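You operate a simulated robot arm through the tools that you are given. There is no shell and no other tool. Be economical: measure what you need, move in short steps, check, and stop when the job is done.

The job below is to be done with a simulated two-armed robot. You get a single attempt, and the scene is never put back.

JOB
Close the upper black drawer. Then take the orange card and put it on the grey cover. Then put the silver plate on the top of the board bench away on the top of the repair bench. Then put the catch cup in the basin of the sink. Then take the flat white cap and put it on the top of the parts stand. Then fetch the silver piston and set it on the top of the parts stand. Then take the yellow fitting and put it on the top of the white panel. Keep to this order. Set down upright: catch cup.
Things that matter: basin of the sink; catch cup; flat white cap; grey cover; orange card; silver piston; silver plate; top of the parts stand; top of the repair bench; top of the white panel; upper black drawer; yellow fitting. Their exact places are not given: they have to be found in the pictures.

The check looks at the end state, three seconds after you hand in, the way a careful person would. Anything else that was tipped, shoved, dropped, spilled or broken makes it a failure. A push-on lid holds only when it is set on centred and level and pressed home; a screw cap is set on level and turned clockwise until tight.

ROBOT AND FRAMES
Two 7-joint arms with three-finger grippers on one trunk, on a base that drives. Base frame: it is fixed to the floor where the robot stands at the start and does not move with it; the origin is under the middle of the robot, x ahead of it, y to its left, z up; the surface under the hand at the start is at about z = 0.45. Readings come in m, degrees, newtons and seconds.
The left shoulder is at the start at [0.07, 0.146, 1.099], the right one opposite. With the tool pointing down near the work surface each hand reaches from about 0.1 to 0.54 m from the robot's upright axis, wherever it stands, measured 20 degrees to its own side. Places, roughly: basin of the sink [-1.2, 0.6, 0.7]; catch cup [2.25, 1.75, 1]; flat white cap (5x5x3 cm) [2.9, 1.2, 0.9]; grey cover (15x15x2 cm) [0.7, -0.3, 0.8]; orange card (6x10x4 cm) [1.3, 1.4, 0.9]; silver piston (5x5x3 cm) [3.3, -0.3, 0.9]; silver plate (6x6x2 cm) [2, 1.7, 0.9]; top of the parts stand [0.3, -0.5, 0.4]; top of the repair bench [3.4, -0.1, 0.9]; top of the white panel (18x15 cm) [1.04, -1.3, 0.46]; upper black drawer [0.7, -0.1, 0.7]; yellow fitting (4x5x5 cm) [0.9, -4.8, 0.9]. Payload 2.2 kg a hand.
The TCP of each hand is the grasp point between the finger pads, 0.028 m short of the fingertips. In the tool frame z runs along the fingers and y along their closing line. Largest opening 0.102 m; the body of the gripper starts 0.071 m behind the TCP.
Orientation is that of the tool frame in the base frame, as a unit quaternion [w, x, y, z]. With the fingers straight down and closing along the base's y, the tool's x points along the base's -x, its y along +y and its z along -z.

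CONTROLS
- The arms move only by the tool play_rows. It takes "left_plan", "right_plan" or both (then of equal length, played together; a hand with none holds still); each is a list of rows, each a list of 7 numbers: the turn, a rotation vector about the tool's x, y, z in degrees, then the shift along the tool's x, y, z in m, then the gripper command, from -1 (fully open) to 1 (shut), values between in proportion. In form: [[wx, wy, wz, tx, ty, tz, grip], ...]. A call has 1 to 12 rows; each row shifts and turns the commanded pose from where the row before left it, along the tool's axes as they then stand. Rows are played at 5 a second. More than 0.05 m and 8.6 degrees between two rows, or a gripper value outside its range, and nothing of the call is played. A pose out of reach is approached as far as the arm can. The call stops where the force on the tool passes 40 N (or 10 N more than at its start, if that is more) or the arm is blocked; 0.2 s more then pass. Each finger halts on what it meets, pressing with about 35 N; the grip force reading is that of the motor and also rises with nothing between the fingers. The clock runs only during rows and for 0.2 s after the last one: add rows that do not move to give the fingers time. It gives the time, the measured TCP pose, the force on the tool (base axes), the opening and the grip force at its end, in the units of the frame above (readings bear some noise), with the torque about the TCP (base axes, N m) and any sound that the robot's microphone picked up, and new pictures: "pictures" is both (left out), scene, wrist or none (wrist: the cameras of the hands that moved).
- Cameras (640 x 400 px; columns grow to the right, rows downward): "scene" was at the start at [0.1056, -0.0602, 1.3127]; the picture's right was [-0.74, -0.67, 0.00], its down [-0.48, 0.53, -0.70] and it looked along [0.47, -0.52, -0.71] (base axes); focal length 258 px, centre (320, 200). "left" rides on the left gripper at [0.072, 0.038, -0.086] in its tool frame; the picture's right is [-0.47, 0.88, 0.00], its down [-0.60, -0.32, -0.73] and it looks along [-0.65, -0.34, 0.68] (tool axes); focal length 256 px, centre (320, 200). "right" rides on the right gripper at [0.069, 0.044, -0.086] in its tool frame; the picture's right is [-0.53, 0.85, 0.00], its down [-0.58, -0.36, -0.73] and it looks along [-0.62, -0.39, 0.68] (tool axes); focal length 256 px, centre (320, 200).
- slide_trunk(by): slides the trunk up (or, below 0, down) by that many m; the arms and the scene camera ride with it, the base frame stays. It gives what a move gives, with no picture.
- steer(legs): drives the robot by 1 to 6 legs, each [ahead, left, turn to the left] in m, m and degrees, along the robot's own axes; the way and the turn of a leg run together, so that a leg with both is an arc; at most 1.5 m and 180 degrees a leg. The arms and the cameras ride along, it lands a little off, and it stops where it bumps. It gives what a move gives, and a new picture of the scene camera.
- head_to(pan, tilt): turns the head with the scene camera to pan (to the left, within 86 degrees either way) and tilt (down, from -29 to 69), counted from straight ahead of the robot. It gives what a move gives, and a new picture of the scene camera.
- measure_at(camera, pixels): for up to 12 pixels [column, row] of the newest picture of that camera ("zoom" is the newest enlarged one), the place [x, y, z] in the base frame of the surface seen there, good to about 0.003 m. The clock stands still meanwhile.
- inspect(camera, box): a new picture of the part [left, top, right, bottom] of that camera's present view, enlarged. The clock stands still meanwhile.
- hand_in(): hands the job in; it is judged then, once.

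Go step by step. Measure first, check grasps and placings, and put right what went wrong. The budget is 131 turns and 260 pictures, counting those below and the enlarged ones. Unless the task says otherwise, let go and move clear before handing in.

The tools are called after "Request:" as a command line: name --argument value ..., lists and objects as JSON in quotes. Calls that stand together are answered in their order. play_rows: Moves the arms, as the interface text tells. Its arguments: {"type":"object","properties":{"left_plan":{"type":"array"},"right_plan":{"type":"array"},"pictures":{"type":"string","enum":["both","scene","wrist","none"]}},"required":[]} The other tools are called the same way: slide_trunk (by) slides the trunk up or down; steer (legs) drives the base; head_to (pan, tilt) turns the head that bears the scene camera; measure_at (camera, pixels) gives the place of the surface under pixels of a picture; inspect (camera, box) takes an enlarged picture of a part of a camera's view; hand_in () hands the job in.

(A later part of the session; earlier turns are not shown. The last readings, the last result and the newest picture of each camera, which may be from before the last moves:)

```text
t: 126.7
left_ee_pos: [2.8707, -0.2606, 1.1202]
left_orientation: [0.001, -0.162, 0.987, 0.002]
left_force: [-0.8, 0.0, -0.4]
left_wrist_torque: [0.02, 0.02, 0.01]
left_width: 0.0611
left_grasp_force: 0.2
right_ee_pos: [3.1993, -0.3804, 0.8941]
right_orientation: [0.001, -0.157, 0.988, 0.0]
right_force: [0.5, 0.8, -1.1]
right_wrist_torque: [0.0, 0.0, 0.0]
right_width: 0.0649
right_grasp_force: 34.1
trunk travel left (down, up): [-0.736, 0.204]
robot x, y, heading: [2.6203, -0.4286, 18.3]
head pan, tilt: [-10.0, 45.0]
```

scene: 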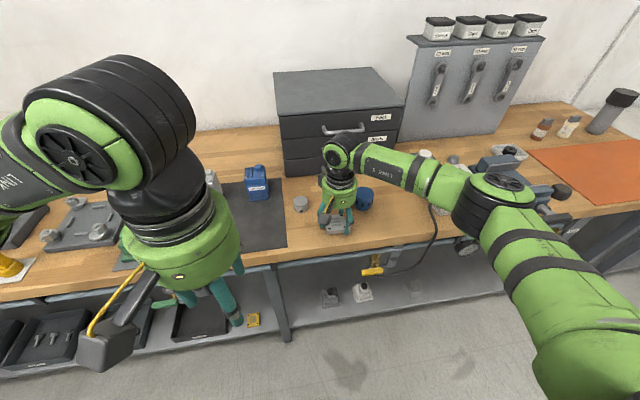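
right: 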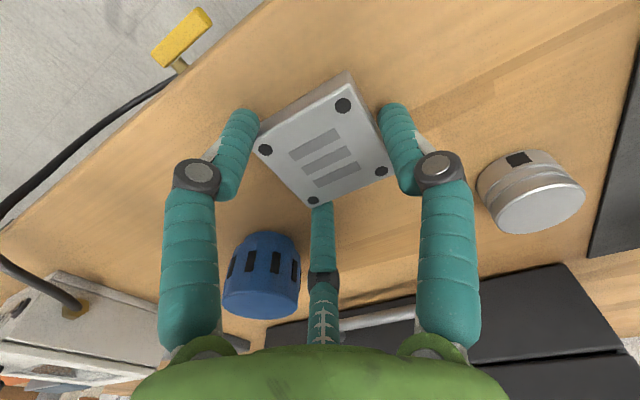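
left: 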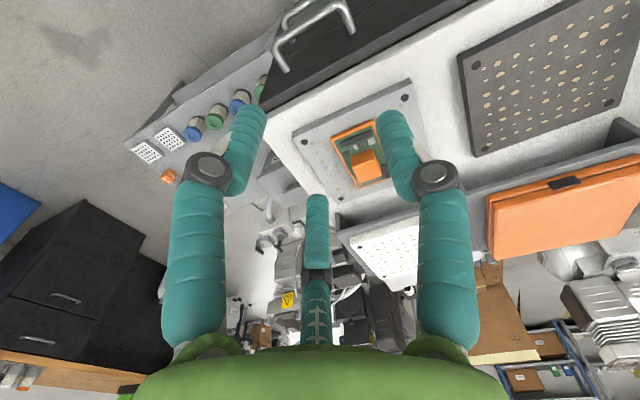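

The plate is a millimetre or two above the wood; blue part and piston are clear. I set it, open partly, and rise.

Request:
play_rows --right_plan '[[0, 0, 0, 0, 0, 0.002, 1], [0, 0, 0, 0, 0, 0, 0.2], [0, 0, 0, 0, 0, 0, -0.65], [0, 0, 0, 0, 0, 0, -0.65], [0, 0, 0, 0, 0, -0.03, -0.65], [0, 0, 0, 0, 0, -0.045, -0.65], [0, 0, 0, 0, 0, -0.045, -0.65], [0, 0, 0, 0, 0, -0.045, -0.65], [0, 0, 0, 0.045, -0.03, 0, -1], [0, 0, 0, 0.045, -0.03, 0, -1], [0, 0, 0, 0.045, -0.03, 0, -1], [0, 0, 0, 0.045, -0.03, 0, -1]]'

```text
refused: row 9 steps farther than a row can; nothing moved
```

Request:
play_rows --right_plan '[[0, 0, 0, 0, 0, 0.002, 1], [0, 0, 0, 0, 0, 0, 0.2], [0, 0, 0, 0, 0, 0, -0.65], [0, 0, 0, 0, 0, 0, -0.65], [0, 0, 0, 0, 0, -0.03, -0.65], [0, 0, 0, 0, 0, -0.045, -0.65], [0, 0, 0, 0, 0, -0.045, -0.65], [0, 0, 0, 0, 0, -0.045, -0.65], [0, 0, 0, 0.04, -0.03, 0, -1], [0, 0, 0, 0.04, -0.03, 0, -1], [0, 0, 0, 0.04, -0.03, 0, -1], [0, 0, 0, 0.04, -0.03, 0, -1]]'

```text
t: 129.3
left_ee_pos: [2.8699, -0.2641, 1.1216]
left_orientation: [0.001, -0.163, 0.987, 0.005]
left_force: [-0.4, 0.0, 0.2]
left_wrist_torque: [0.09, -0.01, -0.04]
left_width: 0.0611
left_grasp_force: 0.1
right_ee_pos: [3.0802, -0.5497, 1.0596]
right_orientation: [0.001, -0.157, 0.988, 0.0]
right_force: [0.0, -0.1, 0.0]
right_wrist_torque: [0.09, -0.02, 0.0]
right_width: 0.102
right_grasp_force: 0.1
trunk travel left (down, up): [-0.736, 0.204]
robot x, y, heading: [2.6161, -0.4339, 18.6]
head pan, tilt: [-10.0, 45.0]
```

scene: 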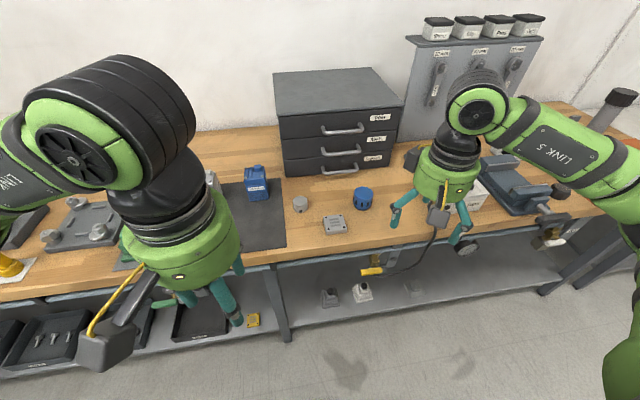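
right: 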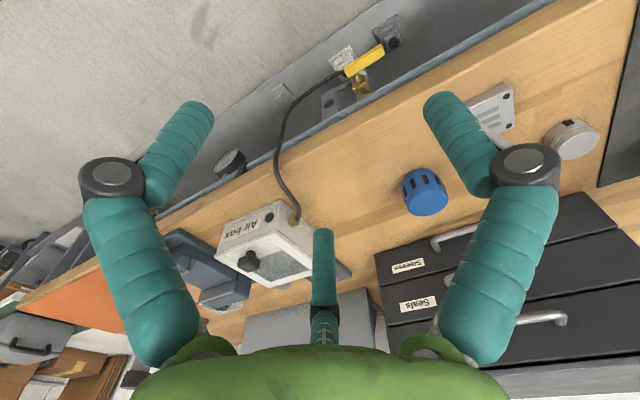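

Plate sits on the repair bench. Now back to the board bench for the catch cup, with the right arm tucked and raised.

Request:
play_rows --right_plan '[[0, 0, 0, 0.04, 0, -0.02, -1], [0, 0, 0, 0.04, 0, -0.02, -1]]' --pictures "none"

Request:
steer --legs '[[-0.4, 0.55, 0], [0, 0.55, 0], [0, 0, 116.5], [0.3, 0, 0], [0, -0.45, 0]]'

Request:
head_to --pan -55 --tilt 45

```text
t: 129.9
left_ee_pos: [2.8691, -0.2632, 1.1198]
left_orientation: [0.001, -0.162, 0.987, 0.004]
left_force: [0.1, 0.0, 0.7]
left_wrist_torque: [-0.03, 0.0, -0.03]
left_width: 0.0613
left_grasp_force: 0.0
right_ee_pos: [3.0035, -0.5691, 1.0981]
right_orientation: [0.001, -0.158, 0.988, 0.0]
right_force: [-1.2, 0.3, 0.8]
right_wrist_torque: [0.02, -0.05, -0.01]
right_width: 0.102
right_grasp_force: 0.1
trunk travel left (down, up): [-0.736, 0.204]
robot x, y, heading: [2.6237, -0.431, 18.3]
head pan, tilt: [-10.0, 45.0]
```

```text
t: 145.3
left_ee_pos: [1.6893, 1.1887, 1.1208]
left_orientation: [0.002, 0.931, -0.365, -0.002]
left_force: [-0.3, 0.5, -0.1]
left_wrist_torque: [0.02, -0.01, -0.01]
left_width: 0.0613
left_grasp_force: 0.0
right_ee_pos: [1.8932, 1.4523, 1.0977]
right_orientation: [-0.001, 0.93, -0.368, -0.001]
right_force: [-0.4, -0.3, 0.1]
right_wrist_torque: [0.04, -0.02, -0.03]
right_width: 0.1022
right_grasp_force: 0.1
trunk travel left (down, up): [-0.736, 0.204]
robot x, y, heading: [1.958, 1.0494, 136.9]
head pan, tilt: [-10.0, 45.0]
```

scene: 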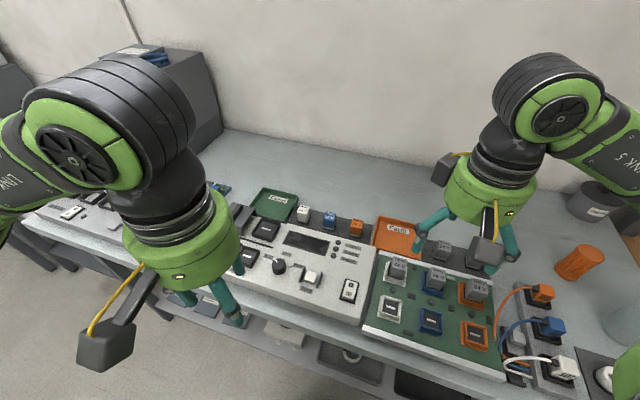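

```text
t: 146.4
left_ee_pos: [1.6894, 1.188, 1.1208]
left_orientation: [0.003, 0.931, -0.364, -0.002]
left_force: [0.8, -0.3, -0.3]
left_wrist_torque: [0.0, -0.01, 0.04]
left_width: 0.061
left_grasp_force: 0.1
right_ee_pos: [1.8942, 1.4545, 1.0973]
right_orientation: [-0.001, 0.929, -0.369, -0.001]
right_force: [-0.8, -0.4, 0.4]
right_wrist_torque: [0.0, -0.01, 0.02]
right_width: 0.1019
right_grasp_force: 0.1
trunk travel left (down, up): [-0.736, 0.204]
robot x, y, heading: [1.9593, 1.0482, 137.0]
head pan, tilt: [-55.0, 45.0]
```

scene: 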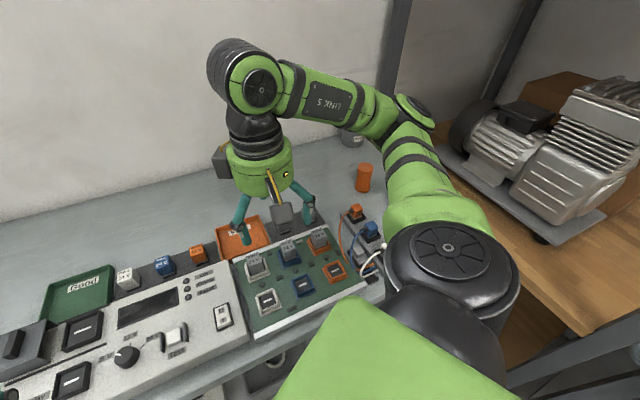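

The cup is hidden behind the forearm. I turn the tool and move it sideways toward [2.2,1.53] to see the cup.

Request:
play_rows --right_plan '[[0, 0, 7.5, 0, 0, 0, -1], [0, 0, 7.5, 0, 0, 0, -1], [0, 0, 7.5, 0, 0, 0, -1], [0, 0, 7.5, 0, 0, 0, -1], [0, 0, 7.5, 0, 0, 0, -1], [0, 0, 0, 0, -0.045, 0, -1], [0, 0, 0, 0, -0.045, 0, -1], [0, 0, 0, 0, -0.045, 0, -1], [0, 0, 0, 0, -0.045, 0, -1], [0, 0, 0, 0, -0.045, 0, -1], [0, 0, 0, 0, -0.045, 0, -1], [0, 0, 0, 0, -0.045, 0, -1]]'

```text
t: 149.0
left_ee_pos: [1.6906, 1.1888, 1.1206]
left_orientation: [0.003, 0.932, -0.364, -0.002]
left_force: [0.8, 0.0, -1.3]
left_wrist_torque: [-0.02, 0.04, 0.03]
left_width: 0.0612
left_grasp_force: 0.0
right_ee_pos: [2.2038, 1.5018, 1.0954]
right_orientation: [0.0, 0.762, -0.648, -0.001]
right_force: [0.2, 0.1, 0.3]
right_wrist_torque: [0.0, -0.01, 0.01]
right_width: 0.1021
right_grasp_force: 0.0
trunk travel left (down, up): [-0.736, 0.204]
robot x, y, heading: [1.96, 1.0483, 137.2]
head pan, tilt: [-55.0, 45.0]
```

scene: 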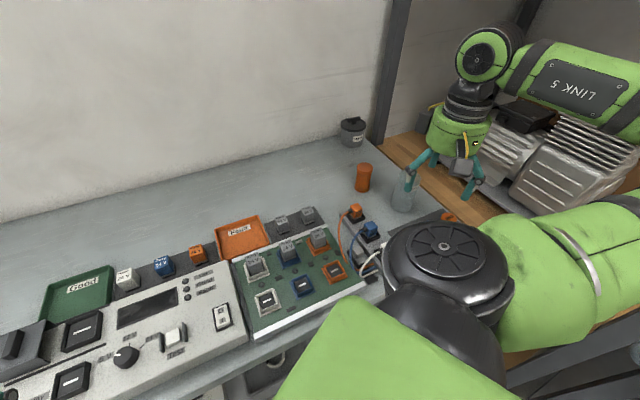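
right: 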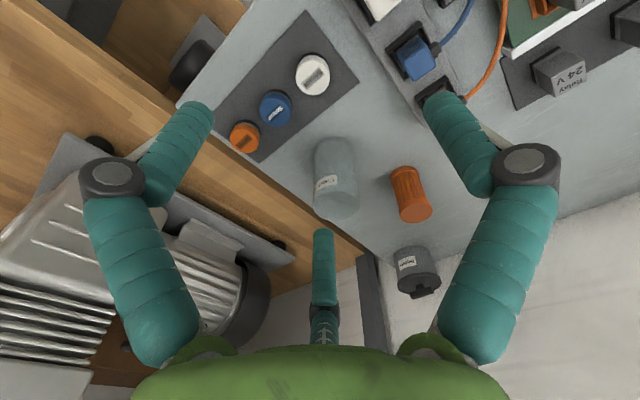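

The cup is at (335,180) in the right wrist picture. I enlarge and measure it.

Request:
inspect --camera "right" --box '[276, 120, 388, 230]'

Request:
measure_at --camera "right" --pixels '[[335, 145], [320, 180], [355, 180], [320, 205], [355, 205], [338, 215], [338, 200], [338, 175], [316, 150], [353, 148]]'

```text
3.64 times, centred on (332, 175) of right
```

zoom: 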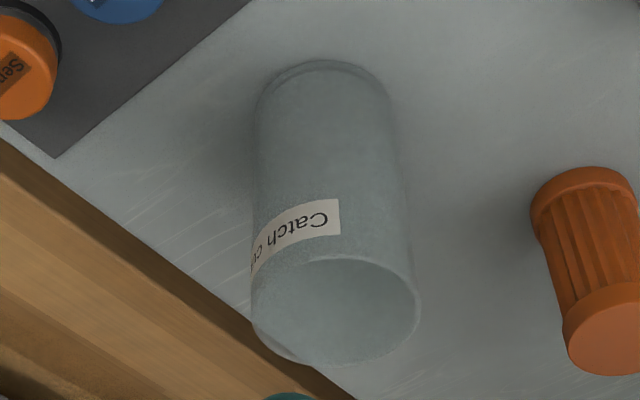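

```text
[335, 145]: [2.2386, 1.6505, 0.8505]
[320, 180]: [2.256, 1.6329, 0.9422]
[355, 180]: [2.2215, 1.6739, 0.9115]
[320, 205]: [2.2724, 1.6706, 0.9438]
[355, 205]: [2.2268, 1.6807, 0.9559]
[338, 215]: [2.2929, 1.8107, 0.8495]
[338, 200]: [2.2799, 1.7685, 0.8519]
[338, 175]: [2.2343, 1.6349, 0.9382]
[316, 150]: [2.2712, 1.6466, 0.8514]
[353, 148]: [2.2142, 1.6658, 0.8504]
```

Request:
measure_at --camera "zoom" --pixels '[[345, 250], [300, 215], [330, 225], [345, 262], [416, 300], [255, 310], [410, 250], [252, 220], [330, 66], [335, 150], [258, 130], [390, 130]]'

```text
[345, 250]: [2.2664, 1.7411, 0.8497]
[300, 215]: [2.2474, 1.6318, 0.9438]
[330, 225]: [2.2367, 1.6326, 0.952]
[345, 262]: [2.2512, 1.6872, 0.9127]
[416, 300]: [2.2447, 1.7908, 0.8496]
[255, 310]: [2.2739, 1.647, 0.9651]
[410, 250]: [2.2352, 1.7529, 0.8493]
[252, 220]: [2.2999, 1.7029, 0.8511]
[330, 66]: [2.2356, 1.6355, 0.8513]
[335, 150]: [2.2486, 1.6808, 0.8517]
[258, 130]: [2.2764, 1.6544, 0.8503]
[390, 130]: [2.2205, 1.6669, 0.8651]
```

Cup centre ≈ [2.245,1.661], about 58 mm wide, rim at z≈0.97. I move over it at height.

Request:
play_rows --right_plan '[[0, 0, 0, -0.035, -0.017, 0, -1], [0, 0, 0, -0.04, -0.017, 0, -1], [0, 0, 0, -0.04, -0.016, 0, -1], [0, 0, 0, -0.0355, -0.016, 0, -1], [0, 0, 0, 0, 0, 0.03, -1], [0, 0, 0, 0, 0, 0, -1]]'

```text
t: 150.4
left_ee_pos: [1.6894, 1.1887, 1.1202]
left_orientation: [0.003, 0.932, -0.364, -0.002]
left_force: [-0.1, -0.2, 0.3]
left_wrist_torque: [-0.03, 0.04, -0.03]
left_width: 0.0613
left_grasp_force: 0.1
right_ee_pos: [2.244, 1.6617, 1.0675]
right_orientation: [0.0, 0.762, -0.648, -0.001]
right_force: [1.0, 0.6, 0.4]
right_wrist_torque: [-0.01, 0.03, 0.03]
right_width: 0.102
right_grasp_force: 0.0
trunk travel left (down, up): [-0.736, 0.204]
robot x, y, heading: [1.9579, 1.0473, 137.2]
head pan, tilt: [-55.0, 45.0]
```

scene: 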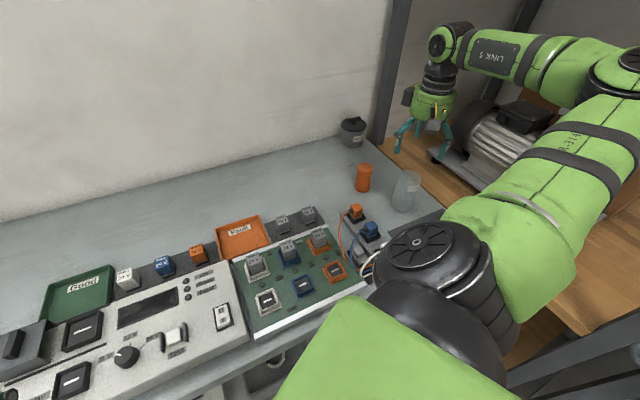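
right: 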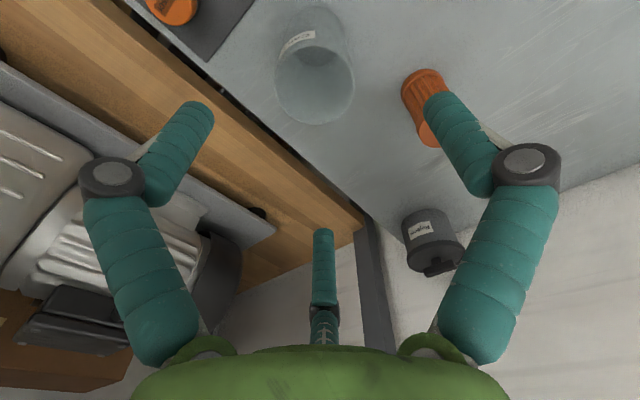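

The rim lies centred under the hand. I go down and close gently.

Request:
play_rows --right_plan '[[0, 0, 0, 0, 0, 0.045, -1], [0, 0, 0, 0, 0, 0.045, -1], [0, 0, 0, 0, 0, 0.045, -1], [0, 0, 0, 0, 0, 0, -0.4], [0, 0, 0, 0, 0, 0, 0], [0, 0, 0, 0, 0, 0, 0.15], [0, 0, 0, 0, 0, 0, 0.4], [0, 0, 0, 0, 0, 0, 1]]'

```text
t: 152.2
left_ee_pos: [1.69, 1.1887, 1.1198]
left_orientation: [0.004, 0.931, -0.364, -0.001]
left_force: [0.2, 0.3, 0.4]
left_wrist_torque: [0.0, 0.03, -0.01]
left_width: 0.0612
left_grasp_force: 0.1
right_ee_pos: [2.2466, 1.6613, 0.9328]
right_orientation: [0.0, 0.762, -0.648, 0.0]
right_force: [-0.5, 0.7, 0.1]
right_wrist_torque: [0.01, -0.01, 0.02]
right_width: 0.0582
right_grasp_force: 35.2
trunk travel left (down, up): [-0.736, 0.204]
robot x, y, heading: [1.9591, 1.0528, 137.2]
head pan, tilt: [-55.0, 45.0]
```

scene: 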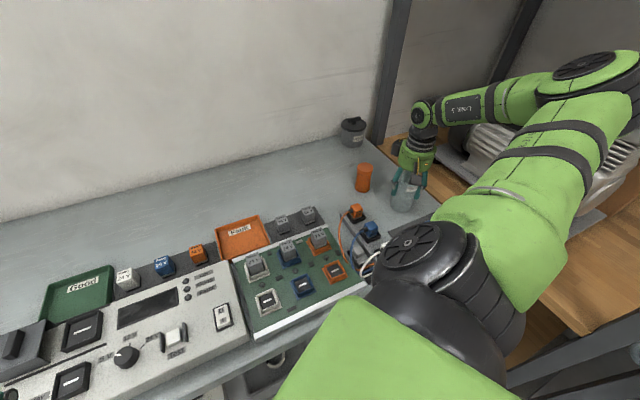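
right: 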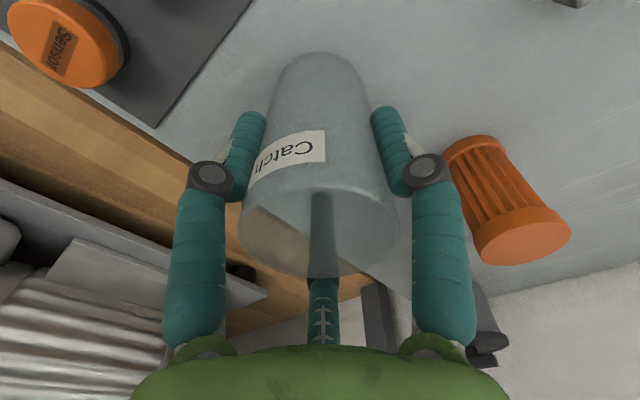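

Cup gripped at 58 mm. I lift straight up and bring it back the way the hand came.

Request:
play_rows --right_plan '[[0, 0, 0, 0, 0, -0.03, 1], [0, 0, 0, 0, 0, -0.04, 1], [0, 0, 0, 0, 0, -0.04, 1], [0, 0, 0, 0, 0, -0.03, 1], [0, 0, 0, 0.04, 0.016, 0, 1], [0, 0, 0, 0.04, 0.016, 0, 1], [0, 0, 0, 0.04, 0.016, 0, 1], [0, 0, 0, 0.03, 0.016, -0.02, 1], [0, 0, 0, 0, 0.04, -0.02, 1], [0, 0, 0, 0, 0.045, 0, 1], [0, 0, 0, 0, 0.045, 0, 1], [0, 0, 0, 0, 0.045, 0, 1]]'

```text
t: 154.8
left_ee_pos: [1.6872, 1.1907, 1.1188]
left_orientation: [0.003, 0.932, -0.364, -0.001]
left_force: [-0.5, 1.3, -0.6]
left_wrist_torque: [-0.04, -0.04, 0.04]
left_width: 0.0611
left_grasp_force: 0.1
right_ee_pos: [2.0274, 1.4752, 1.113]
right_orientation: [0.0, 0.762, -0.648, 0.001]
right_force: [-0.6, 0.5, -1.4]
right_wrist_torque: [-0.08, -0.01, 0.0]
right_width: 0.058
right_grasp_force: 35.3
trunk travel left (down, up): [-0.736, 0.204]
robot x, y, heading: [1.9524, 1.0477, 137.0]
head pan, tilt: [-55.0, 45.0]
```

scene: 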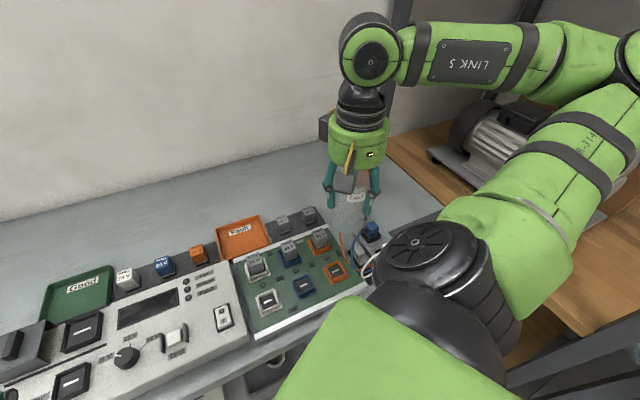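
right: 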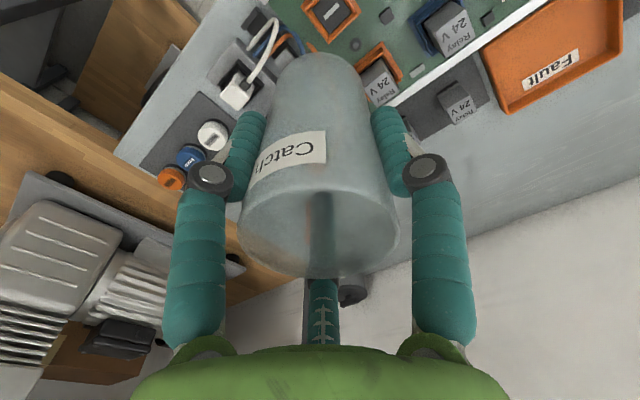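

Cup is upright in the hand. I tuck it in, back out and drive west toward the sink.

Request:
play_rows --right_plan '[[0, 0, 0, 0.0245, 0.0316, 0, 1], [0, 0, 0, 0.0245, 0.0316, 0, 1], [0, 0, 0, 0.0245, 0.0316, 0, 1]]' --pictures "none"

Request:
steer --legs '[[0, 0.4, 0], [-0.35, 0, 0], [0, 0, 43], [1.0, 0.1, 0]]'

Request:
head_to --pan 0 --tilt 20

```text
t: 155.6
left_ee_pos: [1.6875, 1.1855, 1.1201]
left_orientation: [0.002, 0.931, -0.364, -0.001]
left_force: [-0.6, -0.6, 0.6]
left_wrist_torque: [0.06, -0.05, 0.01]
left_width: 0.0611
left_grasp_force: 0.1
right_ee_pos: [1.9422, 1.4026, 1.1281]
right_orientation: [-0.001, 0.762, -0.648, 0.0]
right_force: [-0.9, -1.7, -0.4]
right_wrist_torque: [0.03, -0.02, 0.0]
right_width: 0.0576
right_grasp_force: 35.0
right hand out of reach, approached as far as the arm can: row 2, 3
trunk travel left (down, up): [-0.736, 0.204]
robot x, y, heading: [1.9618, 1.0494, 137.2]
head pan, tilt: [-55.0, 45.0]
```

```text
t: 166.8
left_ee_pos: [0.6635, 0.3344, 1.1202]
left_orientation: [0.004, 1.0, 0.004, -0.001]
left_force: [0.7, 0.0, -0.5]
left_wrist_torque: [-0.01, 0.01, -0.01]
left_width: 0.0612
left_grasp_force: 0.1
right_ee_pos: [0.7008, 0.6674, 1.1271]
right_orientation: [0.0, 0.946, -0.323, 0.001]
right_force: [0.3, 0.3, -0.7]
right_wrist_torque: [-0.02, -0.01, -0.03]
right_width: 0.0578
right_grasp_force: 34.8
trunk travel left (down, up): [-0.736, 0.204]
robot x, y, heading: [0.9512, 0.4165, -179.7]
head pan, tilt: [-55.0, 45.0]
```

scene: 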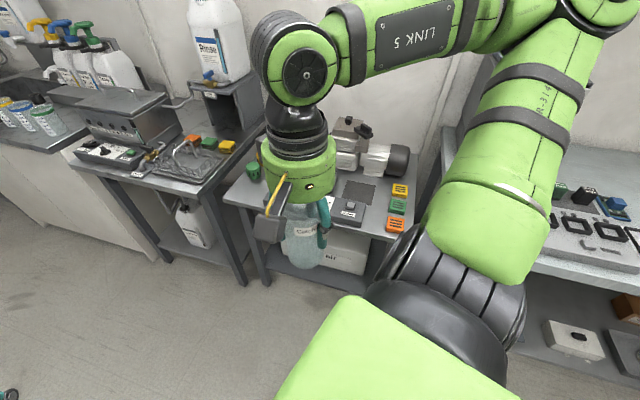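

```text
t: 168.0
left_ee_pos: [0.6631, 0.3352, 1.1207]
left_orientation: [0.004, 1.0, 0.004, -0.001]
left_force: [-0.6, 0.0, 0.2]
left_wrist_torque: [-0.01, 0.02, 0.01]
left_width: 0.0614
left_grasp_force: 0.0
right_ee_pos: [0.6983, 0.6669, 1.127]
right_orientation: [-0.001, 0.946, -0.323, 0.0]
right_force: [0.6, -0.8, -0.6]
right_wrist_torque: [-0.01, 0.02, 0.0]
right_width: 0.0575
right_grasp_force: 35.0
trunk travel left (down, up): [-0.736, 0.204]
robot x, y, heading: [0.9547, 0.4201, -179.9]
head pan, tilt: [0.0, 20.0]
```

scene: 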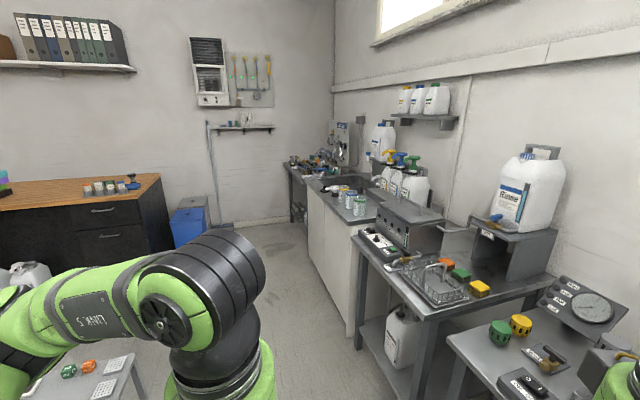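

The sink counter is ahead right at (345,185). I enlarge and measure it.

Request:
inspect --camera "scene" --box '[270, 90, 470, 215]'

Request:
measure_at --camera "scene" --pixels '[[350, 183], [330, 178], [360, 225], [325, 195], [352, 315], [340, 330], [372, 270], [300, 160], [370, 330], [430, 310], [250, 240], [312, 190]]'

```text
3.20 times, centred on (370, 152) of scene
```

zoom: 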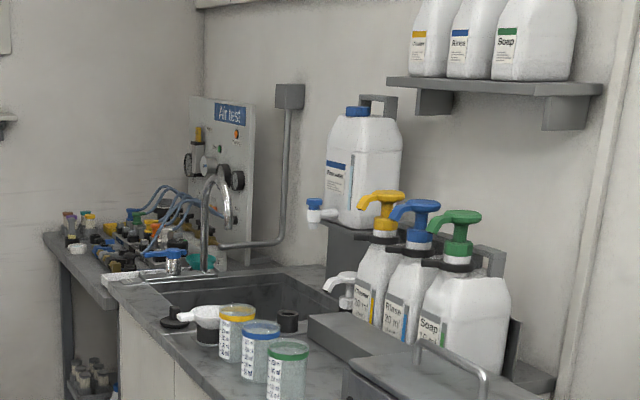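

```text
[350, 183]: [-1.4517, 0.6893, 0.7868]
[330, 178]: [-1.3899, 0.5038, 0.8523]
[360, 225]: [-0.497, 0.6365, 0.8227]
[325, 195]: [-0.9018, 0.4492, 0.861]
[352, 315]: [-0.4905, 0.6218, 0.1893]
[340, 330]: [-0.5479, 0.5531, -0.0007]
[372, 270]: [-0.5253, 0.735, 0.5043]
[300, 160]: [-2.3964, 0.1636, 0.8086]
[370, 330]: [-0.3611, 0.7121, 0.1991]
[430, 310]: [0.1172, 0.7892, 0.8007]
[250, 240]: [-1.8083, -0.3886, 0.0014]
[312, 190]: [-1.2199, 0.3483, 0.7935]
```

The sink counter's front edge runs about 20° off; I drive further west and look again.

Request:
steer --legs '[[1.0, 0.22, 0], [0.8, 0.18, 0]]'

Request:
head_to --pan -60 --tilt 35

```text
t: 177.2
left_ee_pos: [-1.094, -0.0939, 1.1221]
left_orientation: [0.004, 1.0, 0.015, -0.001]
left_force: [0.2, -0.1, -0.4]
left_wrist_torque: [-0.01, -0.01, -0.03]
left_width: 0.0614
left_grasp_force: 0.0
right_ee_pos: [-1.0648, 0.2384, 1.1272]
right_orientation: [0.0, 0.95, -0.312, 0.0]
right_force: [0.8, -0.1, -1.0]
right_wrist_torque: [0.03, 0.03, 0.0]
right_width: 0.0578
right_grasp_force: 35.6
trunk travel left (down, up): [-0.736, 0.204]
robot x, y, heading: [-0.8044, -0.0071, -178.6]
head pan, tilt: [0.0, 20.0]
```

scene: 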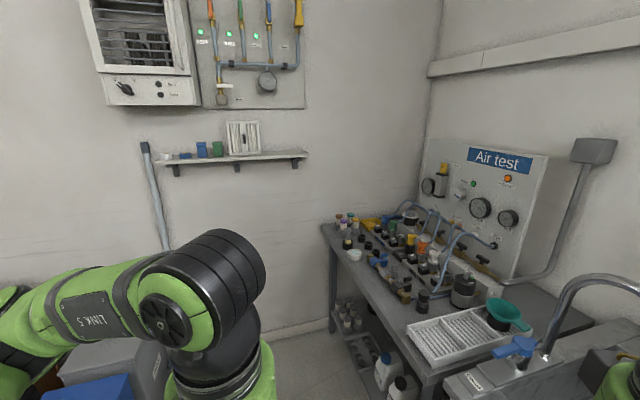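

```text
t: 178.4
left_ee_pos: [-1.0955, -0.0943, 1.1209]
left_orientation: [0.004, 1.0, 0.014, -0.001]
left_force: [-0.4, -0.1, 1.2]
left_wrist_torque: [0.04, 0.0, -0.01]
left_width: 0.0614
left_grasp_force: 0.1
right_ee_pos: [-1.0653, 0.2385, 1.1264]
right_orientation: [0.001, 0.95, -0.313, 0.001]
right_force: [-0.3, -0.4, -0.7]
right_wrist_torque: [-0.01, 0.02, -0.01]
right_width: 0.0578
right_grasp_force: 35.0
trunk travel left (down, up): [-0.736, 0.204]
robot x, y, heading: [-0.8053, -0.0037, -178.6]
head pan, tilt: [-60.0, 35.0]
```

scene: 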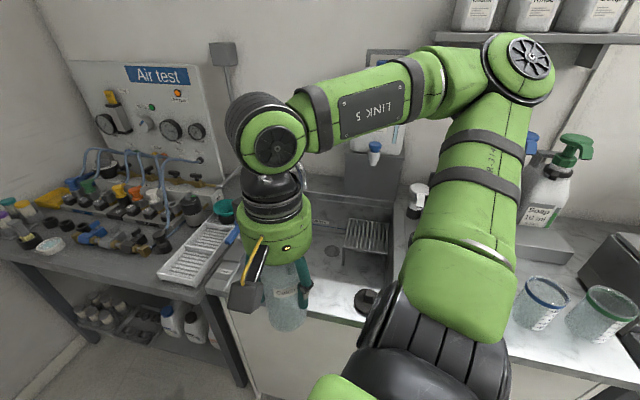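

The basin shows at (345,250), with a wire rack in its right part. I enlarge and measure.

Request:
inspect --camera "scene" --box '[200, 150, 440, 320]'

Request:
measure_at --camera "zoom" --pixels '[[320, 270], [350, 210], [300, 320], [430, 330], [450, 210], [520, 180], [500, 290], [260, 215], [240, 180], [410, 230], [330, 340], [110, 365]]'

Request:
measure_at --camera "scene" --pixels '[[255, 380], [320, 310], [340, 318], [370, 150], [465, 40], [600, 35], [520, 60], [450, 330], [210, 290], [545, 320]]'

```text
2.35 times, centred on (320, 235) of scene
```

zoom: 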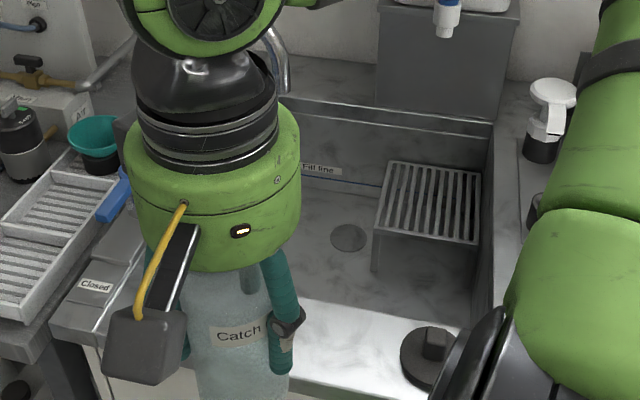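

```text
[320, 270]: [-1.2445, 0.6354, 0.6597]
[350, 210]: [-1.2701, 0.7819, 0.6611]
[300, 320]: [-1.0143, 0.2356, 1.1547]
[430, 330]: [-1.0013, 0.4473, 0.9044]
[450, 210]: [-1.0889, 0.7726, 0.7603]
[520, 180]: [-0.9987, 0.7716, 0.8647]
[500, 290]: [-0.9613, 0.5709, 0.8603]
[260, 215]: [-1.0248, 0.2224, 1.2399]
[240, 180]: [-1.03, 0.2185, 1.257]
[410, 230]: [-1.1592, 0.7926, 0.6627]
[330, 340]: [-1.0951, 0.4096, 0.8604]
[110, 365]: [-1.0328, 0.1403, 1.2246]
```

```text
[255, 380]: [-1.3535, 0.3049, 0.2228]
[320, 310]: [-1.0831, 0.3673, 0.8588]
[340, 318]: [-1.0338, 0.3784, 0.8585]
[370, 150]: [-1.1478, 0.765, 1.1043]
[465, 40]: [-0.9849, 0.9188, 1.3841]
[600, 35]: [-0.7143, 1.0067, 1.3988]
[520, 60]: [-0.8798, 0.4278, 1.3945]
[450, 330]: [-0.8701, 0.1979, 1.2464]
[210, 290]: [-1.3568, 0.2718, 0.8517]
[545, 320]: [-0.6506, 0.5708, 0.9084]
```

I turn to face the sink and shift left for a good view of the whole basin.

Request:
steer --legs '[[0, 0, -69], [0.0, 0.25, 0]]'

Request:
head_to --pan -12 --tilt 48

```text
t: 183.3
left_ee_pos: [-1.2115, 0.1548, 1.1199]
left_orientation: [0.003, 0.82, -0.572, -0.003]
left_force: [0.3, -0.6, -0.3]
left_wrist_torque: [0.0, -0.03, -0.02]
left_width: 0.0615
left_grasp_force: 0.2
right_ee_pos: [-0.8869, 0.2341, 1.1257]
right_orientation: [0.0, -0.589, 0.808, 0.001]
right_force: [-0.2, 0.7, -0.9]
right_wrist_torque: [0.01, 0.01, 0.02]
right_width: 0.0575
right_grasp_force: 35.2
trunk travel left (down, up): [-0.736, 0.204]
robot x, y, heading: [-1.0392, -0.0905, 110.1]
head pan, tilt: [-60.0, 35.0]
```

scene: 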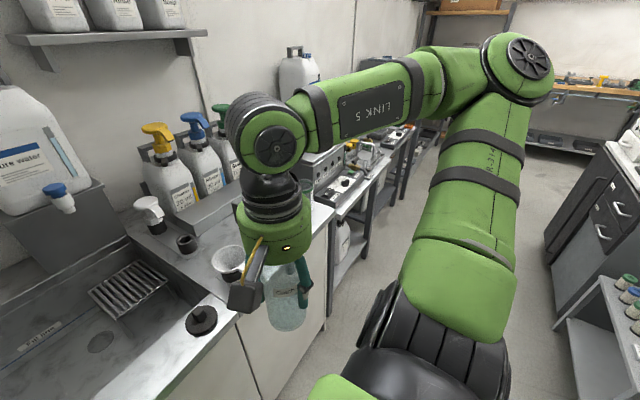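

```text
t: 184.5
left_ee_pos: [-1.2149, 0.1545, 1.1203]
left_orientation: [0.002, 0.82, -0.572, -0.003]
left_force: [0.0, -0.7, -0.8]
left_wrist_torque: [-0.01, 0.01, -0.02]
left_width: 0.0613
left_grasp_force: 0.0
right_ee_pos: [-0.8897, 0.2341, 1.1272]
right_orientation: [-0.001, -0.589, 0.808, 0.0]
right_force: [0.2, 0.2, -0.1]
right_wrist_torque: [0.0, 0.04, -0.02]
right_width: 0.0576
right_grasp_force: 34.9
trunk travel left (down, up): [-0.736, 0.204]
robot x, y, heading: [-1.0346, -0.0902, 110.2]
head pan, tilt: [-12.0, 48.0]
```

scene: 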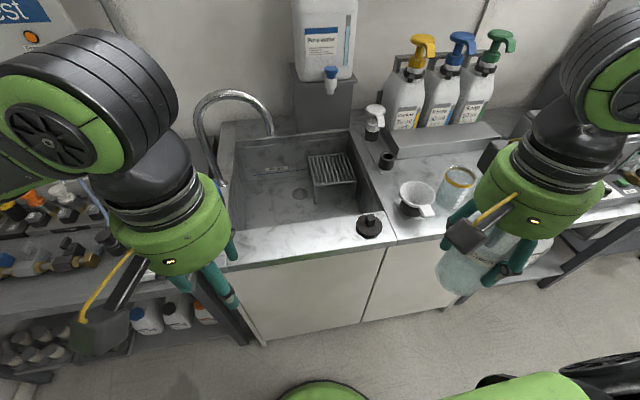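

Full basin view now: corners near (238,235), (372,213), (350,130), (230,145); rack at (332,170), spout end (271,130). I measure.

Request:
measure_at --camera "scene" --pixels '[[280, 215], [265, 195], [300, 195], [320, 208], [355, 202], [238, 238], [372, 213], [352, 132], [231, 143], [245, 190], [312, 175], [270, 132]]'

Request:
inspect --camera "scene" --box '[200, 80, 440, 280]'

```text
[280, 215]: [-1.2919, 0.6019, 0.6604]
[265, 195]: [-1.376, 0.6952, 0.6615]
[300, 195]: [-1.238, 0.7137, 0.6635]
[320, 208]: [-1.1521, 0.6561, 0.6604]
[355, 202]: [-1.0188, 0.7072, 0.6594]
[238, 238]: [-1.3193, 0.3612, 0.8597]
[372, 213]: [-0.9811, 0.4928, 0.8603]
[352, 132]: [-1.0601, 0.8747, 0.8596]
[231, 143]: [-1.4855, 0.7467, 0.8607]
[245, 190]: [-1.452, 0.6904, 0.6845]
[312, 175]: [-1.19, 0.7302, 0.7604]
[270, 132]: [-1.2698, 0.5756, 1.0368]
```

```text
2.00 times, centred on (320, 180) of scene
```

zoom: 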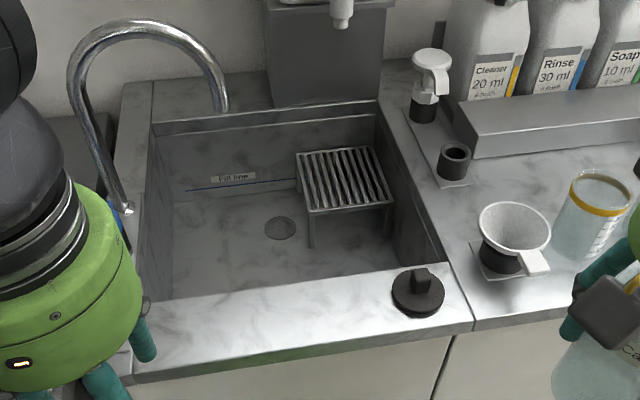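

Plan: set the cup in the front-right of the basin at about [-1.068,0.596], clear of rack and spout. I drive 9 cm closer and turn the tool so its camera clears the walls.

Request:
steer --legs '[[0.09, 0, 0]]'

Request:
play_rows --right_plan '[[0, 0, 7.4, 0, 0, 0, 1], [0, 0, 7.4, 0, 0, 0, 1], [0, 0, 7.4, 0, 0, 0, 1]]' --pictures "none"

```text
t: 185.6
left_ee_pos: [-1.2437, 0.2374, 1.1206]
left_orientation: [0.001, 0.821, -0.571, -0.004]
left_force: [0.7, 0.5, -0.1]
left_wrist_torque: [0.03, 0.0, 0.06]
left_width: 0.061
left_grasp_force: 0.0
right_ee_pos: [-0.919, 0.3156, 1.127]
right_orientation: [0.0, -0.59, 0.808, 0.001]
right_force: [0.3, -0.1, -0.9]
right_wrist_torque: [0.0, 0.06, 0.02]
right_width: 0.0578
right_grasp_force: 34.7
trunk travel left (down, up): [-0.736, 0.204]
robot x, y, heading: [-1.0682, -0.0047, 110.0]
head pan, tilt: [-12.0, 48.0]
```

scene: 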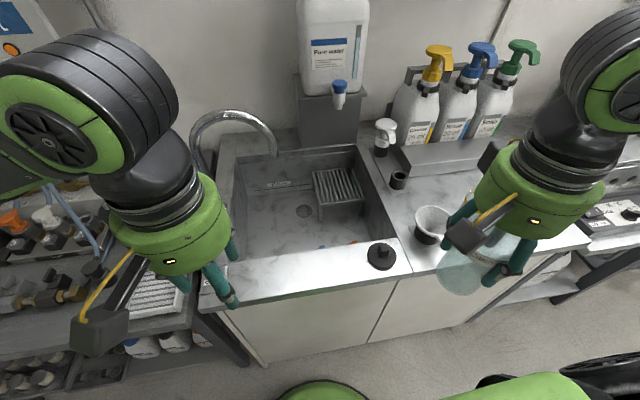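

```text
t: 186.4
left_ee_pos: [-1.2448, 0.239, 1.1191]
left_orientation: [0.003, 0.82, -0.572, -0.002]
left_force: [0.6, 0.1, 0.1]
left_wrist_torque: [0.02, 0.0, -0.02]
left_width: 0.0611
left_grasp_force: 0.1
right_ee_pos: [-0.9199, 0.3183, 1.1257]
right_orientation: [0.0, -0.422, 0.907, 0.0]
right_force: [0.2, 0.8, -0.2]
right_wrist_torque: [0.03, 0.02, -0.02]
right_width: 0.0576
right_grasp_force: 34.5
trunk travel left (down, up): [-0.736, 0.204]
robot x, y, heading: [-1.0698, -0.0117, 110.3]
head pan, tilt: [-12.0, 48.0]
```

I notice small coloured things near (322,244) and (355,241) inside the basin; I enlarge to see them.

Request:
inspect --camera "scene" --box '[230, 160, 410, 290]'

Request:
measure_at --camera "scene" --pixels '[[320, 245], [356, 241], [345, 225], [362, 222], [320, 217], [340, 240], [275, 156], [300, 235]]'

```text
3.08 times, centred on (320, 225) of scene
```

zoom: 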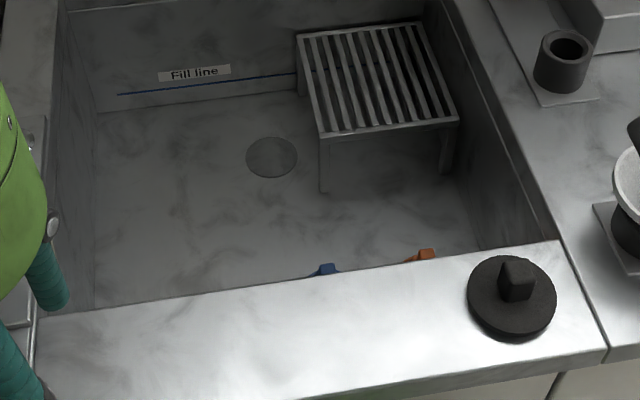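

```text
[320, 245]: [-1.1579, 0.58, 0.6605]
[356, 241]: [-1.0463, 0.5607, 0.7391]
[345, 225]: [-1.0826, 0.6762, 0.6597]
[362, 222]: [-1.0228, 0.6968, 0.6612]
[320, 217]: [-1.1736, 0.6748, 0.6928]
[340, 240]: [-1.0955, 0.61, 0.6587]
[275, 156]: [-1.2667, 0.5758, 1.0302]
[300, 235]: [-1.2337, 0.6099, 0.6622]
```

Blue and orange things stand at the basin's front wall (orange top at z≈0.74). I'll set the cup behind them and before the rack, at about [-1.102,0.629]; first the tool turns back to the robot's heading.

Request:
play_rows --right_plan '[[0, 0, -7.5, 0, 0, 0, 1], [0, 0, -7.5, 0, 0, 0, 1], [0, 0, -7.5, 0, 0, 0, 1], [0, 0, -7.5, 0, 0, 0, 1], [0, 0, -7.5, 0, 0, 0, 1], [0, 0, -7.5, 0, 0, 0, 1], [0, 0, -7.5, 0, 0, 0, 1], [0, 0, -7.5, 0, 0, 0, 1], [0, 0, 0, -0.045, 0.008, 0, 1], [0, 0, 0, -0.045, 0.008, 0, 1], [0, 0, 0, -0.045, 0.008, 0, 1], [0, 0, 0, -0.045, 0.008, 0, 1]]'

```text
t: 189.0
left_ee_pos: [-1.246, 0.2417, 1.1196]
left_orientation: [0.001, 0.821, -0.571, 0.0]
left_force: [-0.9, -0.1, 0.3]
left_wrist_torque: [0.0, -0.01, -0.01]
left_width: 0.0611
left_grasp_force: 0.0
right_ee_pos: [-1.0146, 0.4773, 1.1292]
right_orientation: [0.0, 0.819, -0.573, 0.001]
right_force: [-1.1, 0.5, 0.2]
right_wrist_torque: [-0.02, -0.05, -0.02]
right_width: 0.0575
right_grasp_force: 35.2
trunk travel left (down, up): [-0.736, 0.204]
robot x, y, heading: [-1.0708, -0.0086, 110.2]
head pan, tilt: [-12.0, 48.0]
```

scene: 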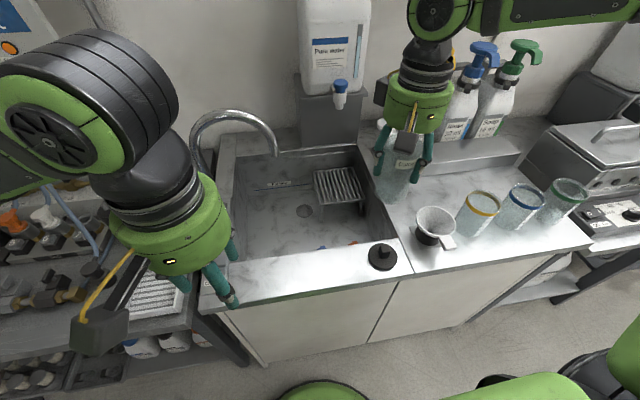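
right: 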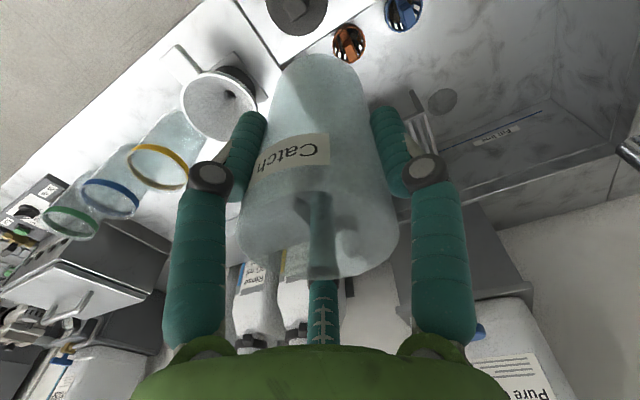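

The wrist camera now sees the orange (350,42) and blue (403,10) parts. I measure them.

Request:
inspect --camera "right" --box '[300, 0, 460, 120]'

Request:
measure_at --camera "right" --pixels '[[350, 30], [350, 45], [335, 42], [364, 42], [352, 58], [403, 10], [390, 12], [418, 10], [403, 28], [380, 60], [440, 60], [415, 100]]'

```text
3.33 times, centred on (380, 60) of right
```

zoom: 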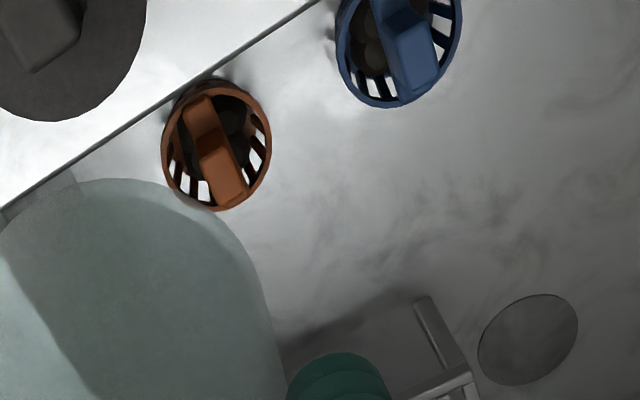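

```text
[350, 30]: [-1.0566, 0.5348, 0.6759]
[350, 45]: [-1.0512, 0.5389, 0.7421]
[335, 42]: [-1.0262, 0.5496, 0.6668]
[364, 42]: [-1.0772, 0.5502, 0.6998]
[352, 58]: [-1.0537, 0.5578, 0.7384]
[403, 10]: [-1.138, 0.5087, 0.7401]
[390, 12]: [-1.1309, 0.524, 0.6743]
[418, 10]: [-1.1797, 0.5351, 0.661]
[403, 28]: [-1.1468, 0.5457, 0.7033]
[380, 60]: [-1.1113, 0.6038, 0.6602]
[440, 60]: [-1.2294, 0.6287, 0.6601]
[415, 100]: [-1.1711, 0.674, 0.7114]
```

Gaps to baskets and rack leg are about 4–5 cm at [-1.102,0.629]. I move above it and begin to lower.

Request:
play_rows --right_plan '[[0, 0, 0, -0.045, 0.008, 0, 1], [0, 0, 0, -0.045, 0.008, 0, 1], [0, 0, 0, -0.045, 0.007, 0, 1], [0, 0, 0, -0.037, 0.007, 0, 1], [0, 0, 0, 0, 0, 0.045, 1], [0, 0, 0, 0, 0, 0.045, 1], [0, 0, 0, 0, 0, 0.045, 1], [0, 0, 0, 0, 0, 0.04, 1], [0, 0, 0, 0, 0, 0, 1]]'

```text
t: 191.0
left_ee_pos: [-1.2448, 0.2396, 1.1212]
left_orientation: [0.003, 0.821, -0.571, -0.003]
left_force: [0.2, -0.2, 1.0]
left_wrist_torque: [-0.02, -0.01, -0.02]
left_width: 0.0613
left_grasp_force: 0.0
right_ee_pos: [-1.0384, 0.5756, 0.9576]
right_orientation: [0.001, 0.82, -0.572, -0.001]
right_force: [-0.5, 0.3, -0.4]
right_wrist_torque: [-0.02, -0.01, 0.03]
right_width: 0.0574
right_grasp_force: 35.2
right hand out of reach, approached as far as the arm can: row 3, 4, 7, 8
trunk travel left (down, up): [-0.736, 0.204]
robot x, y, heading: [-1.0712, -0.0084, 110.0]
head pan, tilt: [-12.0, 48.0]
```

scene: 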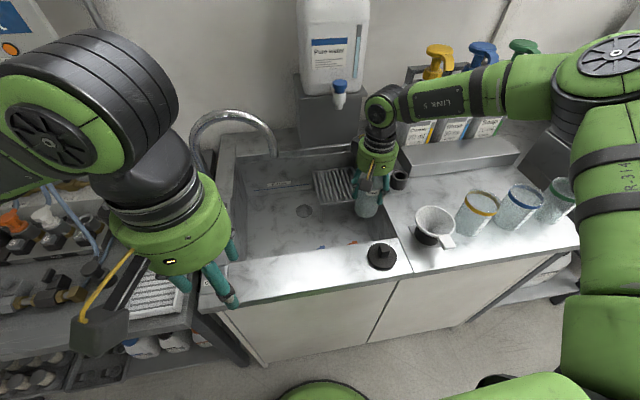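
right: 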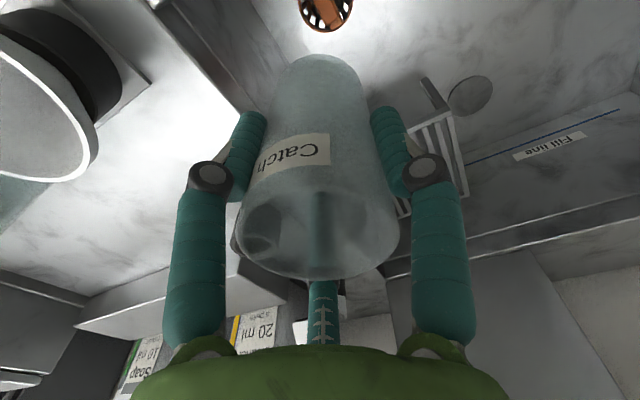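

The arm hit a posture limit at this tool heading. I raise a bit and turn the tool back ~38° where it worked before.

Request:
play_rows --right_plan '[[0, 0, 0, 0, 0, -0.04, 1], [0, 0, 0, 0, 0, -0.03, 1], [0, 0, 7.5, 0, 0, 0, 1], [0, 0, 7.5, 0, 0, 0, 1], [0, 0, 7.5, 0, 0, 0, 1], [0, 0, 7.5, 0, 0, 0, 1], [0, 0, 7.5, 0, 0, 0, 1], [0, 0, 0, 0, 0, 0, 1]]' --pictures "scene"

```text
t: 192.8
left_ee_pos: [-1.2433, 0.2388, 1.1192]
left_orientation: [0.003, 0.821, -0.571, -0.003]
left_force: [0.4, 0.0, 0.1]
left_wrist_torque: [0.06, 0.0, 0.01]
left_width: 0.0614
left_grasp_force: 0.1
right_ee_pos: [-1.0404, 0.5779, 1.023]
right_orientation: [0.0, -0.591, 0.807, 0.0]
right_force: [0.0, 0.3, -0.5]
right_wrist_torque: [0.01, 0.0, 0.02]
right_width: 0.0577
right_grasp_force: 34.4
trunk travel left (down, up): [-0.736, 0.204]
robot x, y, heading: [-1.0642, -0.008, 110.2]
head pan, tilt: [-12.0, 48.0]
```

scene: 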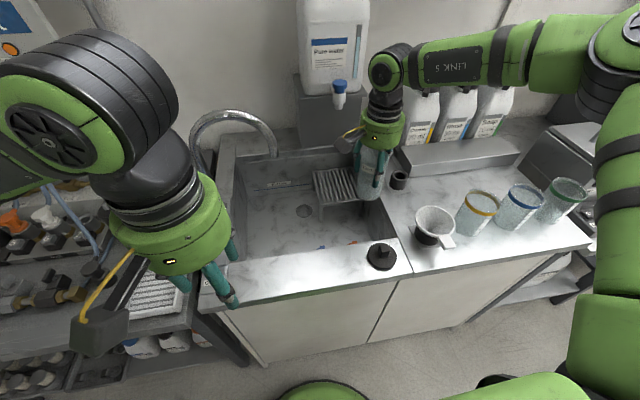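

Request:
play_rows --right_plan '[[0, 0, 0, -0.01, 0.025, 0, 1], [0, 0, 0, -0.01, 0.025, 0, 1], [0, 0, 0, -0.01, 0.024, 0, 1], [0, 0, 0, 0, 0, 0, 1]]'

```text
t: 193.8
left_ee_pos: [-1.2449, 0.2384, 1.1202]
left_orientation: [0.003, 0.82, -0.572, -0.002]
left_force: [0.5, 0.4, -0.6]
left_wrist_torque: [-0.03, -0.01, 0.0]
left_width: 0.0612
left_grasp_force: 0.1
right_ee_pos: [-1.0575, 0.589, 1.0279]
right_orientation: [-0.001, -0.591, 0.806, 0.0]
right_force: [0.9, -0.7, -0.7]
right_wrist_torque: [-0.01, -0.03, 0.0]
right_width: 0.0578
right_grasp_force: 34.9
right hand out of reach, approached as far as the arm can: row 1, 2, 3
trunk travel left (down, up): [-0.736, 0.204]
robot x, y, heading: [-1.0698, -0.0096, 110.4]
head pan, tilt: [-12.0, 48.0]
```

scene: 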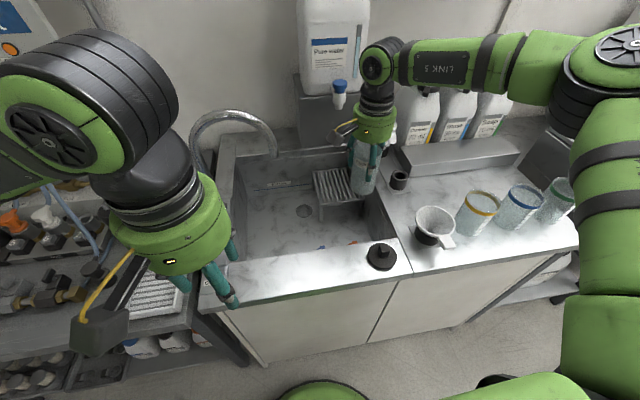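
right: 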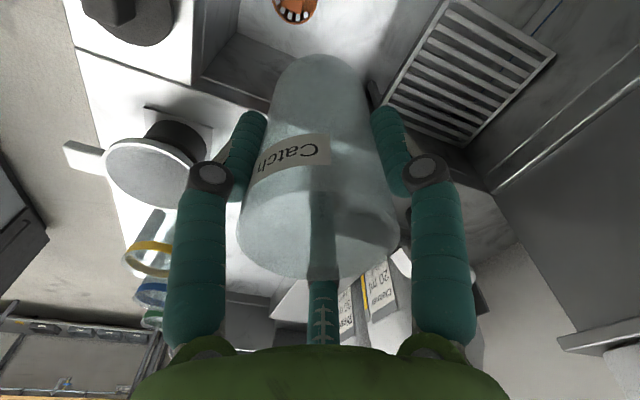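

The right arm's posture limits motion to the left, so I raise the hand, shift it right relative to the robot, and then shift the robot left instead.

Request:
play_rows --right_plan '[[0, 0, 0, 0, 0, -0.04, 1], [0, 0, 0, 0, 0, -0.03, 1], [0, 0, 0, -0.02, -0.03, 0, 1], [0, 0, 0, -0.025, -0.03, 0, 1], [0, 0, 0, -0.025, -0.025, 0, 1]]' --pictures "none"

Request:
steer --legs '[[0, 0.12, 0], [0.03, 0, 0]]'

```text
t: 195.0
left_ee_pos: [-1.2438, 0.2406, 1.1199]
left_orientation: [0.002, 0.821, -0.571, -0.002]
left_force: [-0.2, -0.6, -0.7]
left_wrist_torque: [-0.02, 0.02, -0.02]
left_width: 0.0613
left_grasp_force: 0.0
right_ee_pos: [-0.9546, 0.6307, 1.0982]
right_orientation: [0.0, -0.592, 0.806, 0.0]
right_force: [-0.4, 0.4, -0.8]
right_wrist_torque: [-0.04, 0.03, 0.01]
right_width: 0.0575
right_grasp_force: 35.0
trunk travel left (down, up): [-0.736, 0.204]
robot x, y, heading: [-1.0692, -0.0077, 110.2]
head pan, tilt: [-12.0, 48.0]
```

```text
t: 196.7
left_ee_pos: [-1.3652, 0.2209, 1.1219]
left_orientation: [0.001, 0.821, -0.572, -0.005]
left_force: [1.2, -1.0, 0.0]
left_wrist_torque: [0.03, 0.04, -0.01]
left_width: 0.0608
left_grasp_force: 0.0
right_ee_pos: [-1.0767, 0.6125, 1.1013]
right_orientation: [0.0, -0.59, 0.807, 0.002]
right_force: [1.3, -0.4, -0.1]
right_wrist_torque: [0.05, 0.03, 0.03]
right_width: 0.0575
right_grasp_force: 34.5
trunk travel left (down, up): [-0.736, 0.204]
robot x, y, heading: [-1.1914, -0.0198, 109.9]
head pan, tilt: [-12.0, 48.0]
```

scene: 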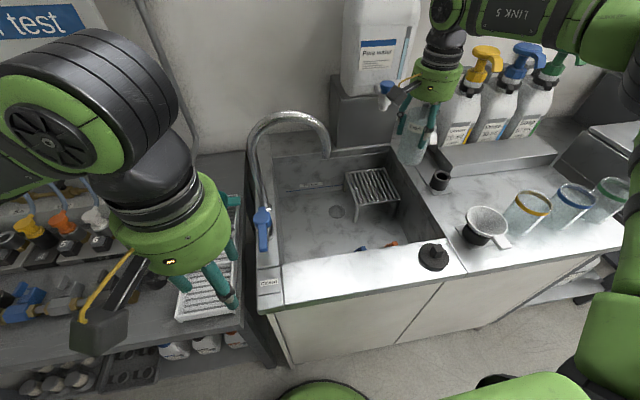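

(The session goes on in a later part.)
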